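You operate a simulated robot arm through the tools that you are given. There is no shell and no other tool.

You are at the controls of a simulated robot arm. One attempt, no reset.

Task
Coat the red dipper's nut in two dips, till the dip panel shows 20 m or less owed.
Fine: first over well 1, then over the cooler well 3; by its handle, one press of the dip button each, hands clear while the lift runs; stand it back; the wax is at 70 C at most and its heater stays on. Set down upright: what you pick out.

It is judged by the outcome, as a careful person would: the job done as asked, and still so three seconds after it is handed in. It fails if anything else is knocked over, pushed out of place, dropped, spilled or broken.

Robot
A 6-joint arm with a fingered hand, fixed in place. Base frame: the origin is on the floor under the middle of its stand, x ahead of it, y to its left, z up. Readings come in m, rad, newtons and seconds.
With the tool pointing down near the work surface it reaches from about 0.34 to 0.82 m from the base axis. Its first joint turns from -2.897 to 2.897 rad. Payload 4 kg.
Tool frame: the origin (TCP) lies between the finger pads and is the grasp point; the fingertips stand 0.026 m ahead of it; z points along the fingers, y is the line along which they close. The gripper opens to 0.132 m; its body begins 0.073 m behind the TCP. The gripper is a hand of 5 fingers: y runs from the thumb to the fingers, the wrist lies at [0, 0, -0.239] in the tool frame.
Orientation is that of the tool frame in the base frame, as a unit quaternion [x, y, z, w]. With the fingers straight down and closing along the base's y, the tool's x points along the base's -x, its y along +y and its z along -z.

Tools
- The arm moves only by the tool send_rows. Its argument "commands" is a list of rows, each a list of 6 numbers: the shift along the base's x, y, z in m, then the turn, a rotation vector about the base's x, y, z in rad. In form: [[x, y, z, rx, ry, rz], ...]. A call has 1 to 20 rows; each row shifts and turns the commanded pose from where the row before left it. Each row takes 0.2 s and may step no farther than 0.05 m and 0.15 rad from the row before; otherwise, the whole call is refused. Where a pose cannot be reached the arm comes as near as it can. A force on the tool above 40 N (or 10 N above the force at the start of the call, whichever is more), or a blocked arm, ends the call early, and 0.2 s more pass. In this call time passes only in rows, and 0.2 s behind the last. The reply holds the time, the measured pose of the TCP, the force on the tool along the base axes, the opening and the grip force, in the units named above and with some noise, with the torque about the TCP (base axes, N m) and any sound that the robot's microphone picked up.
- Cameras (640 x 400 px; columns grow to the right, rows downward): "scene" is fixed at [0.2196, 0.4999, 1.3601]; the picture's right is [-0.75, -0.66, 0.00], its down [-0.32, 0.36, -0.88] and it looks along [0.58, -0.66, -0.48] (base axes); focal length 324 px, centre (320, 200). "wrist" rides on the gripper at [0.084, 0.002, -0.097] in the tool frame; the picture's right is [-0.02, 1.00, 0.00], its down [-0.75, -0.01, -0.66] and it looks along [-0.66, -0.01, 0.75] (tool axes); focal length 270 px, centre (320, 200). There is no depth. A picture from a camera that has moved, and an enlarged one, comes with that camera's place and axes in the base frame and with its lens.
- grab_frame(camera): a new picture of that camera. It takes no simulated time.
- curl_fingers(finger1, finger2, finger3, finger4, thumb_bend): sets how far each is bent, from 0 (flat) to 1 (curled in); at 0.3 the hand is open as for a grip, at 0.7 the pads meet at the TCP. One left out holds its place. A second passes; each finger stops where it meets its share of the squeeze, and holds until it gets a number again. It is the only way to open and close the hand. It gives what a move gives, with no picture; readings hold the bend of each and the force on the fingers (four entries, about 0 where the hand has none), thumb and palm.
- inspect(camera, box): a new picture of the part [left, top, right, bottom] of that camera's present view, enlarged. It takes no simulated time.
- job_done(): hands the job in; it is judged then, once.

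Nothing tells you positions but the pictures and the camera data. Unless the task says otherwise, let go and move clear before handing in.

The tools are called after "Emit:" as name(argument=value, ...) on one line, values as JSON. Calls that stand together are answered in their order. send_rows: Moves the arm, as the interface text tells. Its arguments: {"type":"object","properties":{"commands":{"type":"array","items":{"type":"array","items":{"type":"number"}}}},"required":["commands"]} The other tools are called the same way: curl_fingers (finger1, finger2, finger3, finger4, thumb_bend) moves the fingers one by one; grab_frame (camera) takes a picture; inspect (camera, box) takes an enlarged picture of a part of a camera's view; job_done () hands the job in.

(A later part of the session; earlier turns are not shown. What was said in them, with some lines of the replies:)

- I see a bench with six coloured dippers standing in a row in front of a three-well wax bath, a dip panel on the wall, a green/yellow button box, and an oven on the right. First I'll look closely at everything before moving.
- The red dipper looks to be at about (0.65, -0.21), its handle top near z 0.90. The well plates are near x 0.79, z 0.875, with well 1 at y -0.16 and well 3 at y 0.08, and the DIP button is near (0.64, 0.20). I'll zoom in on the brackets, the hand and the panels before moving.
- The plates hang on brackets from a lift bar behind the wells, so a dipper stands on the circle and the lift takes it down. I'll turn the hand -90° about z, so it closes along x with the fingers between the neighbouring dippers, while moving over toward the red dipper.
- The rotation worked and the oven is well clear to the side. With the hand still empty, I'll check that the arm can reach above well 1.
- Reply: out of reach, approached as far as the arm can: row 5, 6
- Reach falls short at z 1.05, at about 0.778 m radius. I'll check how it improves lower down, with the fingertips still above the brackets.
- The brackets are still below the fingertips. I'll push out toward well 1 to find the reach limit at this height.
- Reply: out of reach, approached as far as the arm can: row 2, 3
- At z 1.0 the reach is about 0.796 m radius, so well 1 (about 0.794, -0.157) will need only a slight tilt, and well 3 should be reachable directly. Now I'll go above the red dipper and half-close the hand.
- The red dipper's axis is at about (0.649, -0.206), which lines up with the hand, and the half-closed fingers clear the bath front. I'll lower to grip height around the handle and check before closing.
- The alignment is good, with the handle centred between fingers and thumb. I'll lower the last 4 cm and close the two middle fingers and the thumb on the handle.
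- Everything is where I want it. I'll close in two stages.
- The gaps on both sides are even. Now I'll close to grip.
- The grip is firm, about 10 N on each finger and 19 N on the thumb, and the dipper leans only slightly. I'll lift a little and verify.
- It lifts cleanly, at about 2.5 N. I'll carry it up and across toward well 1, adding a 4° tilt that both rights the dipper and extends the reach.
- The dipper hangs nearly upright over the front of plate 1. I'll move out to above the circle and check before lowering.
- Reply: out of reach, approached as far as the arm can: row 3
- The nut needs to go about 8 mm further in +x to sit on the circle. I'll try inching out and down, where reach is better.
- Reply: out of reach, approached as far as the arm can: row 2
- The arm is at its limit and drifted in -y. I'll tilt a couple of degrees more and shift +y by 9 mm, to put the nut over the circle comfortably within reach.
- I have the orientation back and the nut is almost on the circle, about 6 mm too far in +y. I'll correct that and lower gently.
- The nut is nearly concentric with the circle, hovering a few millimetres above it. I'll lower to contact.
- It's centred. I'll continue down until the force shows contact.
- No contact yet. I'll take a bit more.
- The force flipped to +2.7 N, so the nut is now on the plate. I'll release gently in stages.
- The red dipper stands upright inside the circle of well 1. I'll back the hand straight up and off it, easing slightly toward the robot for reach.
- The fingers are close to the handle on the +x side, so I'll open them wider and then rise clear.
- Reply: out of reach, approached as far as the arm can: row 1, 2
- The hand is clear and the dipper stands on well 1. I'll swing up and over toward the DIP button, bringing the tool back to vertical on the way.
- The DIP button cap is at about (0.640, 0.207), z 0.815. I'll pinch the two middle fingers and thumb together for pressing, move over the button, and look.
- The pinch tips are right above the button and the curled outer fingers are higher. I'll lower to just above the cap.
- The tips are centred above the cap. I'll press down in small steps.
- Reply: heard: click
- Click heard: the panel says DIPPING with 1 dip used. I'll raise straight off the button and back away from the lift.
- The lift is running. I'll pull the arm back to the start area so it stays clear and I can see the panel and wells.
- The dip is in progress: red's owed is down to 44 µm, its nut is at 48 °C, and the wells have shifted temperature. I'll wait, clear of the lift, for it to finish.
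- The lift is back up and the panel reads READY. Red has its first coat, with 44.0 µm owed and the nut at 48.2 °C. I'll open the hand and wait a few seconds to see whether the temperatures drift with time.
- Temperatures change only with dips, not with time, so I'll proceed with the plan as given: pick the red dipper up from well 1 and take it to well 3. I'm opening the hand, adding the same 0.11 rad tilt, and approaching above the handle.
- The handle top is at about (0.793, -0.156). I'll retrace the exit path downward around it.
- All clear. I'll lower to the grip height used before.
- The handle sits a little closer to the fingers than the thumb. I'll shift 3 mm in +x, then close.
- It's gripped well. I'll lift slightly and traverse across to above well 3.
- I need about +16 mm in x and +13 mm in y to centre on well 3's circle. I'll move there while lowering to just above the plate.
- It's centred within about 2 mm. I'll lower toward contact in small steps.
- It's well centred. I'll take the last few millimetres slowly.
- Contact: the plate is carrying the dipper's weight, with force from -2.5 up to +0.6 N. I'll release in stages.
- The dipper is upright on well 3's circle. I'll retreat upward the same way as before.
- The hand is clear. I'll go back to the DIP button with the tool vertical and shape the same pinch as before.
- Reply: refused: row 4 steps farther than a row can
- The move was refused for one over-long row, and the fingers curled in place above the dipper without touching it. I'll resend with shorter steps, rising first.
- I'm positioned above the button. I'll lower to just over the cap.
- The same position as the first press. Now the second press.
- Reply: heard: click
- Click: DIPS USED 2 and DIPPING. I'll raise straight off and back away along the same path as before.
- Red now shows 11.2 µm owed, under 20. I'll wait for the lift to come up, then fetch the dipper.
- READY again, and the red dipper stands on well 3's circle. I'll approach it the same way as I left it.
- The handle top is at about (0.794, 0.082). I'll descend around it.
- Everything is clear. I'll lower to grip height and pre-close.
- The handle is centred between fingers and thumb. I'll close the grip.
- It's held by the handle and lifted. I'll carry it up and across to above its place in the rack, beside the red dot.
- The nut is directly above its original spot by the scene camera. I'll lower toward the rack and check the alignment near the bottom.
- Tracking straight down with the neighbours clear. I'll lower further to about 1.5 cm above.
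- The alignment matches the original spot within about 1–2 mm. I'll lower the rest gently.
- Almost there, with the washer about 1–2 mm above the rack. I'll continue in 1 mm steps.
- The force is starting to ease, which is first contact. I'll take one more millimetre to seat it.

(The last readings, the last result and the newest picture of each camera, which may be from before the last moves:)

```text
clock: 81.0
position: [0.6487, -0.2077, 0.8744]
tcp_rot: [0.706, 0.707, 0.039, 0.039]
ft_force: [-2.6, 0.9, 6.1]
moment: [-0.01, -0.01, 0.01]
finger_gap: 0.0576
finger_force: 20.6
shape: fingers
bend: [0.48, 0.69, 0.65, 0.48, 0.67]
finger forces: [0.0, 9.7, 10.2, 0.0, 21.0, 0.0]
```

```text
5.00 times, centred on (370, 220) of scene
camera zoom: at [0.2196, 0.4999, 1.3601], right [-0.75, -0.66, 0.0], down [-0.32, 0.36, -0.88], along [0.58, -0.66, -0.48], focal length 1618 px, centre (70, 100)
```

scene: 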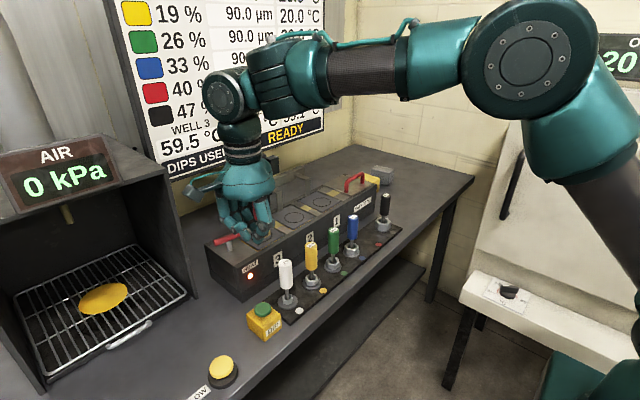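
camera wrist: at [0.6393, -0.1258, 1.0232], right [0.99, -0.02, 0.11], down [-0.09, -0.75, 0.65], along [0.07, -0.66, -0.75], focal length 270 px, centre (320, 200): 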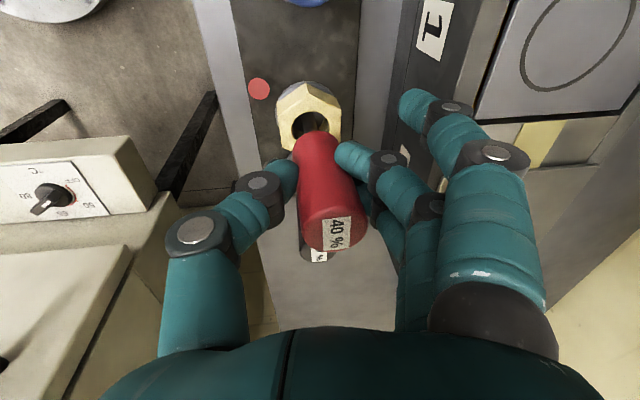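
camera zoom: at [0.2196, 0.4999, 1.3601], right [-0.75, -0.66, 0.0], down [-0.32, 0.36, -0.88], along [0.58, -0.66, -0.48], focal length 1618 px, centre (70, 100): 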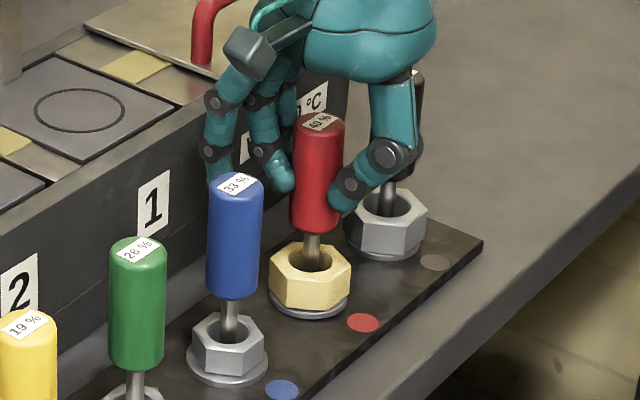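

It's seated, with +6 N from the rack. I'll release in stages.

Emit:
curl_fingers(finger2=0.6, finger3=0.6, thumb_bend=0.6)

Emit:
curl_fingers(finger2=0.48, finger3=0.48, thumb_bend=0.45)

Emit:
grab_frame(camera="wrist")

Emit:
inspect(camera="scene", box=[330, 170, 410, 250])

```text
clock: 82.0
position: [0.6489, -0.2078, 0.8733]
tcp_rot: [0.705, 0.707, 0.039, 0.039]
ft_force: [-0.1, 0.5, -0.4]
moment: [0.0, 0.05, -0.02]
finger_gap: 0.0627
finger_force: 0.1
shape: fingers
bend: [0.48, 0.6, 0.6, 0.48, 0.6]
finger forces: [0.0, 0.1, 0.0, 0.0, 0.0, 0.1]
```

```text
clock: 83.0
position: [0.6483, -0.2081, 0.8723]
tcp_rot: [0.705, 0.707, 0.039, 0.039]
ft_force: [-0.1, 0.1, -0.1]
moment: [-0.01, -0.03, 0.01]
finger_gap: 0.0858
finger_force: 0.0
shape: fingers
bend: [0.48, 0.48, 0.48, 0.48, 0.45]
finger forces: [0.0, 0.0, 0.0, 0.0, 0.0, 0.0]
```

```text
taken
camera wrist: at [0.6395, -0.1224, 0.9704], right [0.99, -0.02, 0.11], down [-0.09, -0.75, 0.65], along [0.07, -0.66, -0.75], focal length 270 px, centre (320, 200)
```

wrist: 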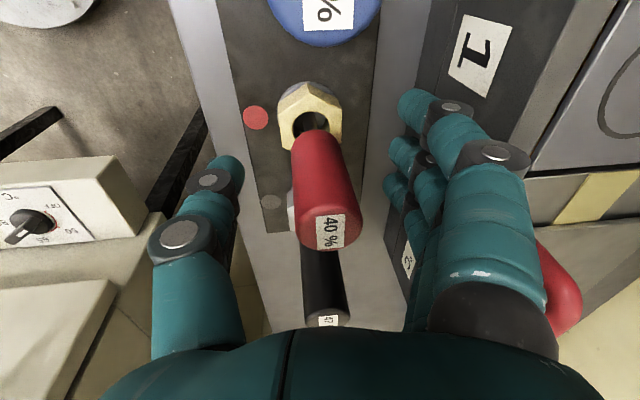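

```text
5.00 times, centred on (370, 210) of scene
camera zoom: at [0.2196, 0.4999, 1.3601], right [-0.75, -0.66, 0.0], down [-0.32, 0.36, -0.88], along [0.58, -0.66, -0.48], focal length 1618 px, centre (70, 150)
```

zoom: 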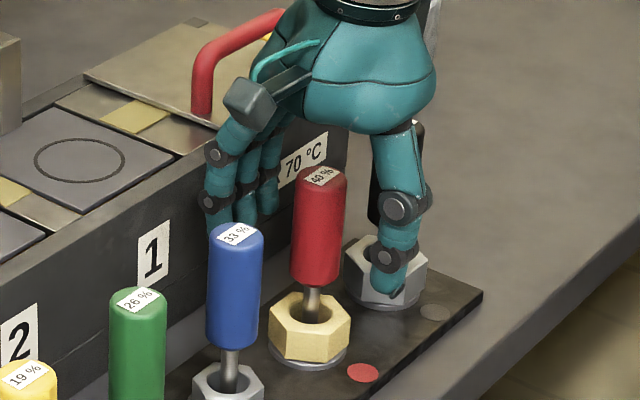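

The dipper stands upright in its original place. I'll raise the hand straight up and clear.

Emit:
send_rows(commands=[[0, 0, 0.015, 0, 0, 0], [0, 0, 0.02, 0, 0, 0], [0, 0, 0.03, 0, 0, 0], [0, 0, 0.04, 0, 0, 0], [0, 0, 0.045, 0, 0, 0], [-0.02, 0, 0.04, 0, 0.037, 0], [-0.03, 0.005, 0.03, 0, 0.037, 0], [-0.04, 0.01, 0.02, 0, 0.036, 0], [-0.045, 0.01, 0.02, 0, 0, 0], [-0.04, 0.01, 0.02, 0, 0, 0]])

Emit:
grab_frame(camera="scene")

Emit:
inspect(camera="scene", box=[200, 150, 420, 290])

Emit:
inspect(camera="scene", box=[100, 0, 360, 180])

Emit:
inspect(camera="scene", box=[180, 260, 340, 400])

```text
refused: row 9 steps farther than a row can; nothing moved
```

```text
taken
```

scene: 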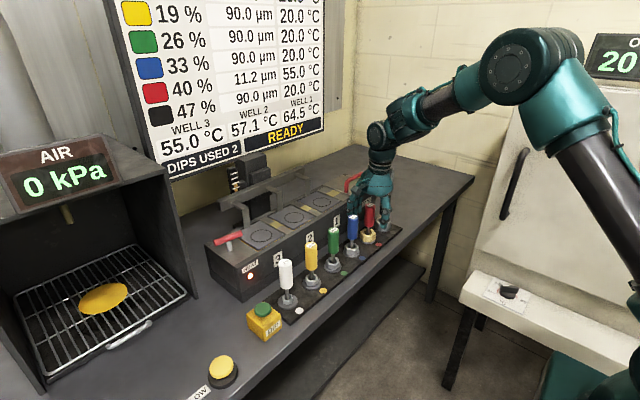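

```text
2.86 times, centred on (310, 220) of scene
camera zoom: at [0.2196, 0.4999, 1.3601], right [-0.75, -0.66, 0.0], down [-0.32, 0.36, -0.88], along [0.58, -0.66, -0.48], focal length 925 px, centre (349, 143)
```

zoom: 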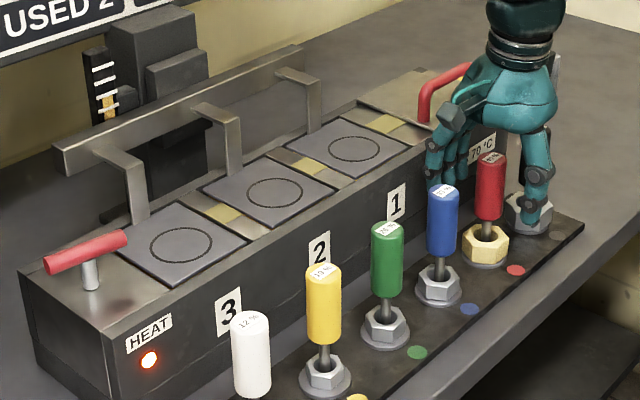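

```text
2.22 times, centred on (230, 90) of scene
camera zoom: at [0.2196, 0.4999, 1.3601], right [-0.75, -0.66, 0.0], down [-0.32, 0.36, -0.88], along [0.58, -0.66, -0.48], focal length 719 px, centre (520, 444)
```

zoom: 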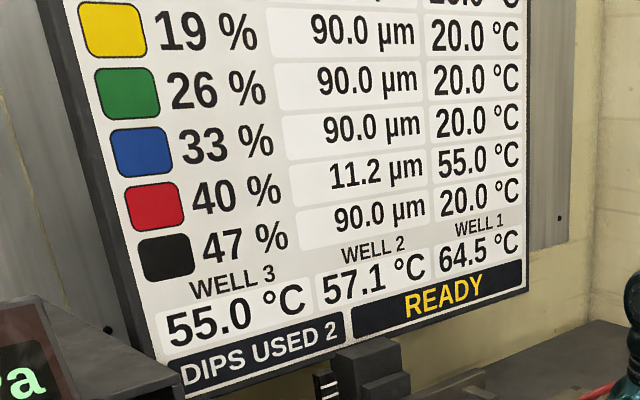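

```text
2.86 times, centred on (260, 330) of scene
camera zoom: at [0.2196, 0.4999, 1.3601], right [-0.75, -0.66, 0.0], down [-0.32, 0.36, -0.88], along [0.58, -0.66, -0.48], focal length 925 px, centre (491, -171)
```

zoom: 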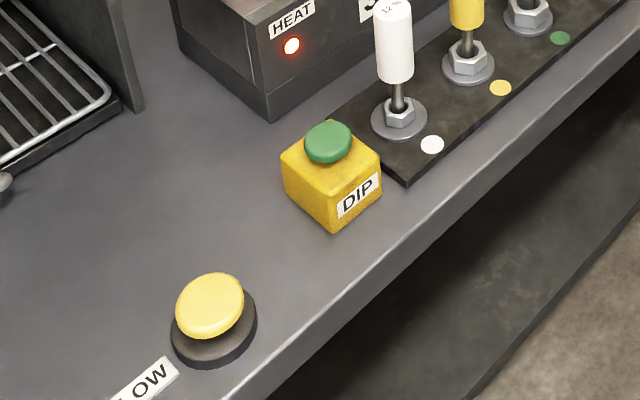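

The move was refused for one over-long row, so nothing moved. I'll resend with shorter steps, rising straight up first.

Emit:
send_rows(commands=[[0, 0, 0.012, 0, 0, 0], [0, 0, 0.02, 0, 0, 0], [0, 0, 0.03, 0, 0, 0], [0, 0, 0.04, 0, 0, 0], [0, 0, 0.04, 0, 0, 0], [-0.02, 0, 0.035, 0, 0.037, 0], [-0.03, 0.005, 0.03, 0, 0.037, 0], [-0.035, 0.008, 0.02, 0, 0.036, 0], [-0.035, 0.01, 0.02, 0, 0, 0], [-0.035, 0.01, 0.02, 0, 0, 0], [-0.03, 0.01, 0.02, 0, 0, 0]])

Emit:
grab_frame(camera="scene")

Emit:
inspect(camera="scene", box=[200, 150, 420, 290])

Emit:
inspect(camera="scene", box=[100, 0, 360, 180])

Emit:
grab_frame(camera="wrist")

```text
clock: 85.4
position: [0.464, -0.1632, 1.1605]
tcp_rot: [0.706, 0.708, 0.0, -0.001]
ft_force: [-0.4, -0.6, 0.0]
moment: [0.02, -0.01, -0.03]
finger_gap: 0.086
finger_force: 0.1
shape: fingers
bend: [0.48, 0.48, 0.48, 0.48, 0.45]
finger forces: [0.0, 0.1, 0.1, 0.1, 0.1, 0.1]
```

```text
taken
```

scene: 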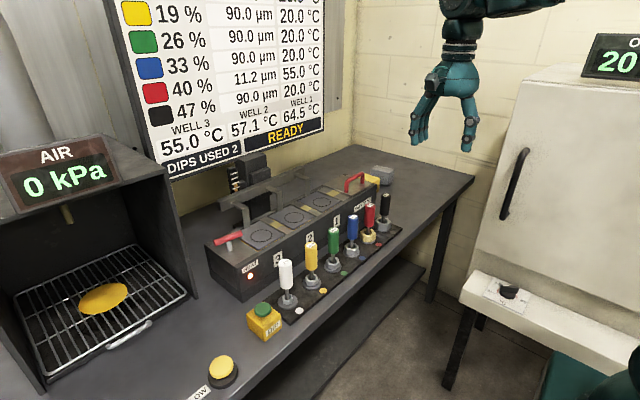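

```text
2.86 times, centred on (310, 220) of scene
camera zoom: at [0.2196, 0.4999, 1.3601], right [-0.75, -0.66, 0.0], down [-0.32, 0.36, -0.88], along [0.58, -0.66, -0.48], focal length 925 px, centre (349, 143)
```

zoom: 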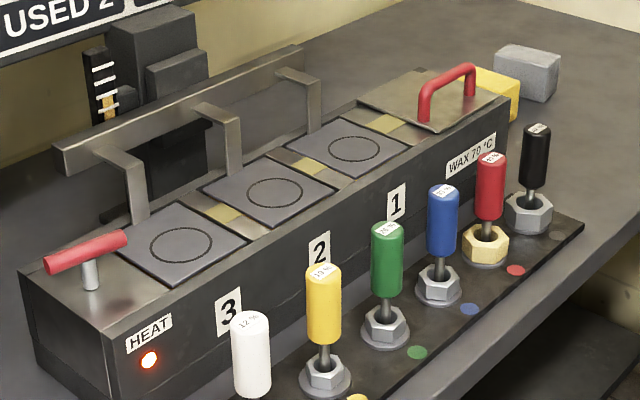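

```text
2.22 times, centred on (230, 90) of scene
camera zoom: at [0.2196, 0.4999, 1.3601], right [-0.75, -0.66, 0.0], down [-0.32, 0.36, -0.88], along [0.58, -0.66, -0.48], focal length 719 px, centre (520, 444)
```

zoom: 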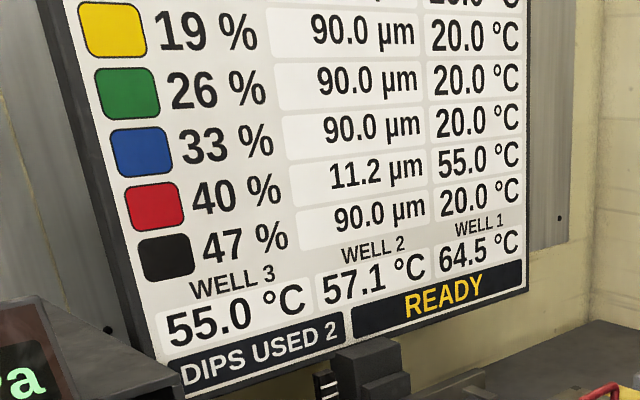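

```text
taken
camera wrist: at [0.4644, -0.0786, 1.258], right [1.0, -0.02, 0.0], down [-0.01, -0.75, 0.66], along [-0.01, -0.66, -0.75], focal length 270 px, centre (320, 200)
```

wrist: 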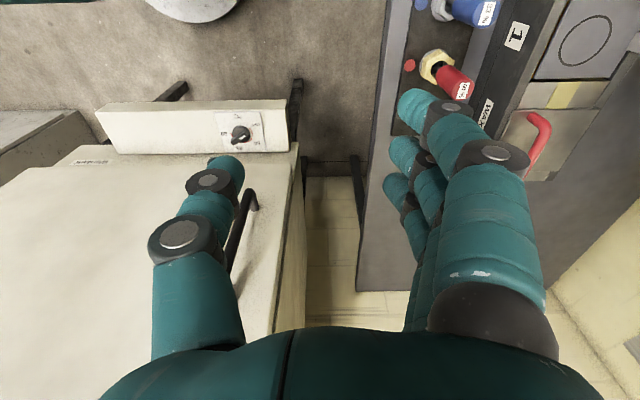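

Everything checks out: red shows 11.2 µm owed after 2 dips, the panel reads READY, and the heater lamp is on. The dipper stands upright in its place, nothing else has moved, and the hand is clear, so I'm handing in.

Emit:
job_done()

```text
The job is handed in.
```

The red dipper's nut is coated. After two dips the panel shows 11.2 µm owed, under your 20 µm limit.

- **Dips:** The first dip was over well 1 and brought it from 90.0 to 44.0 µm. The second was over well 3 and brought it to 11.2 µm. I pressed the dip button once for each, with the hand clear of the wells while the lift ran.
- **Well 3:** By the second dip, well 3 was no longer the cooler well. The first dip left it at 59.5 °C, against 59.1 °C in well 1 and 55.1 °C in well 2. I used well 3 anyway, as you asked.
- **Dipper:** I handled it only by the handle. It is back upright in its place by the red dot.
- **Wax and heater:** No well read above 67 °C, and the heater lamp was still on at the end. I did not touch the heater.
- **Everything else:** In the last pictures nothing else looked moved, knocked over or spilled. I let go and moved the hand clear before handing in.
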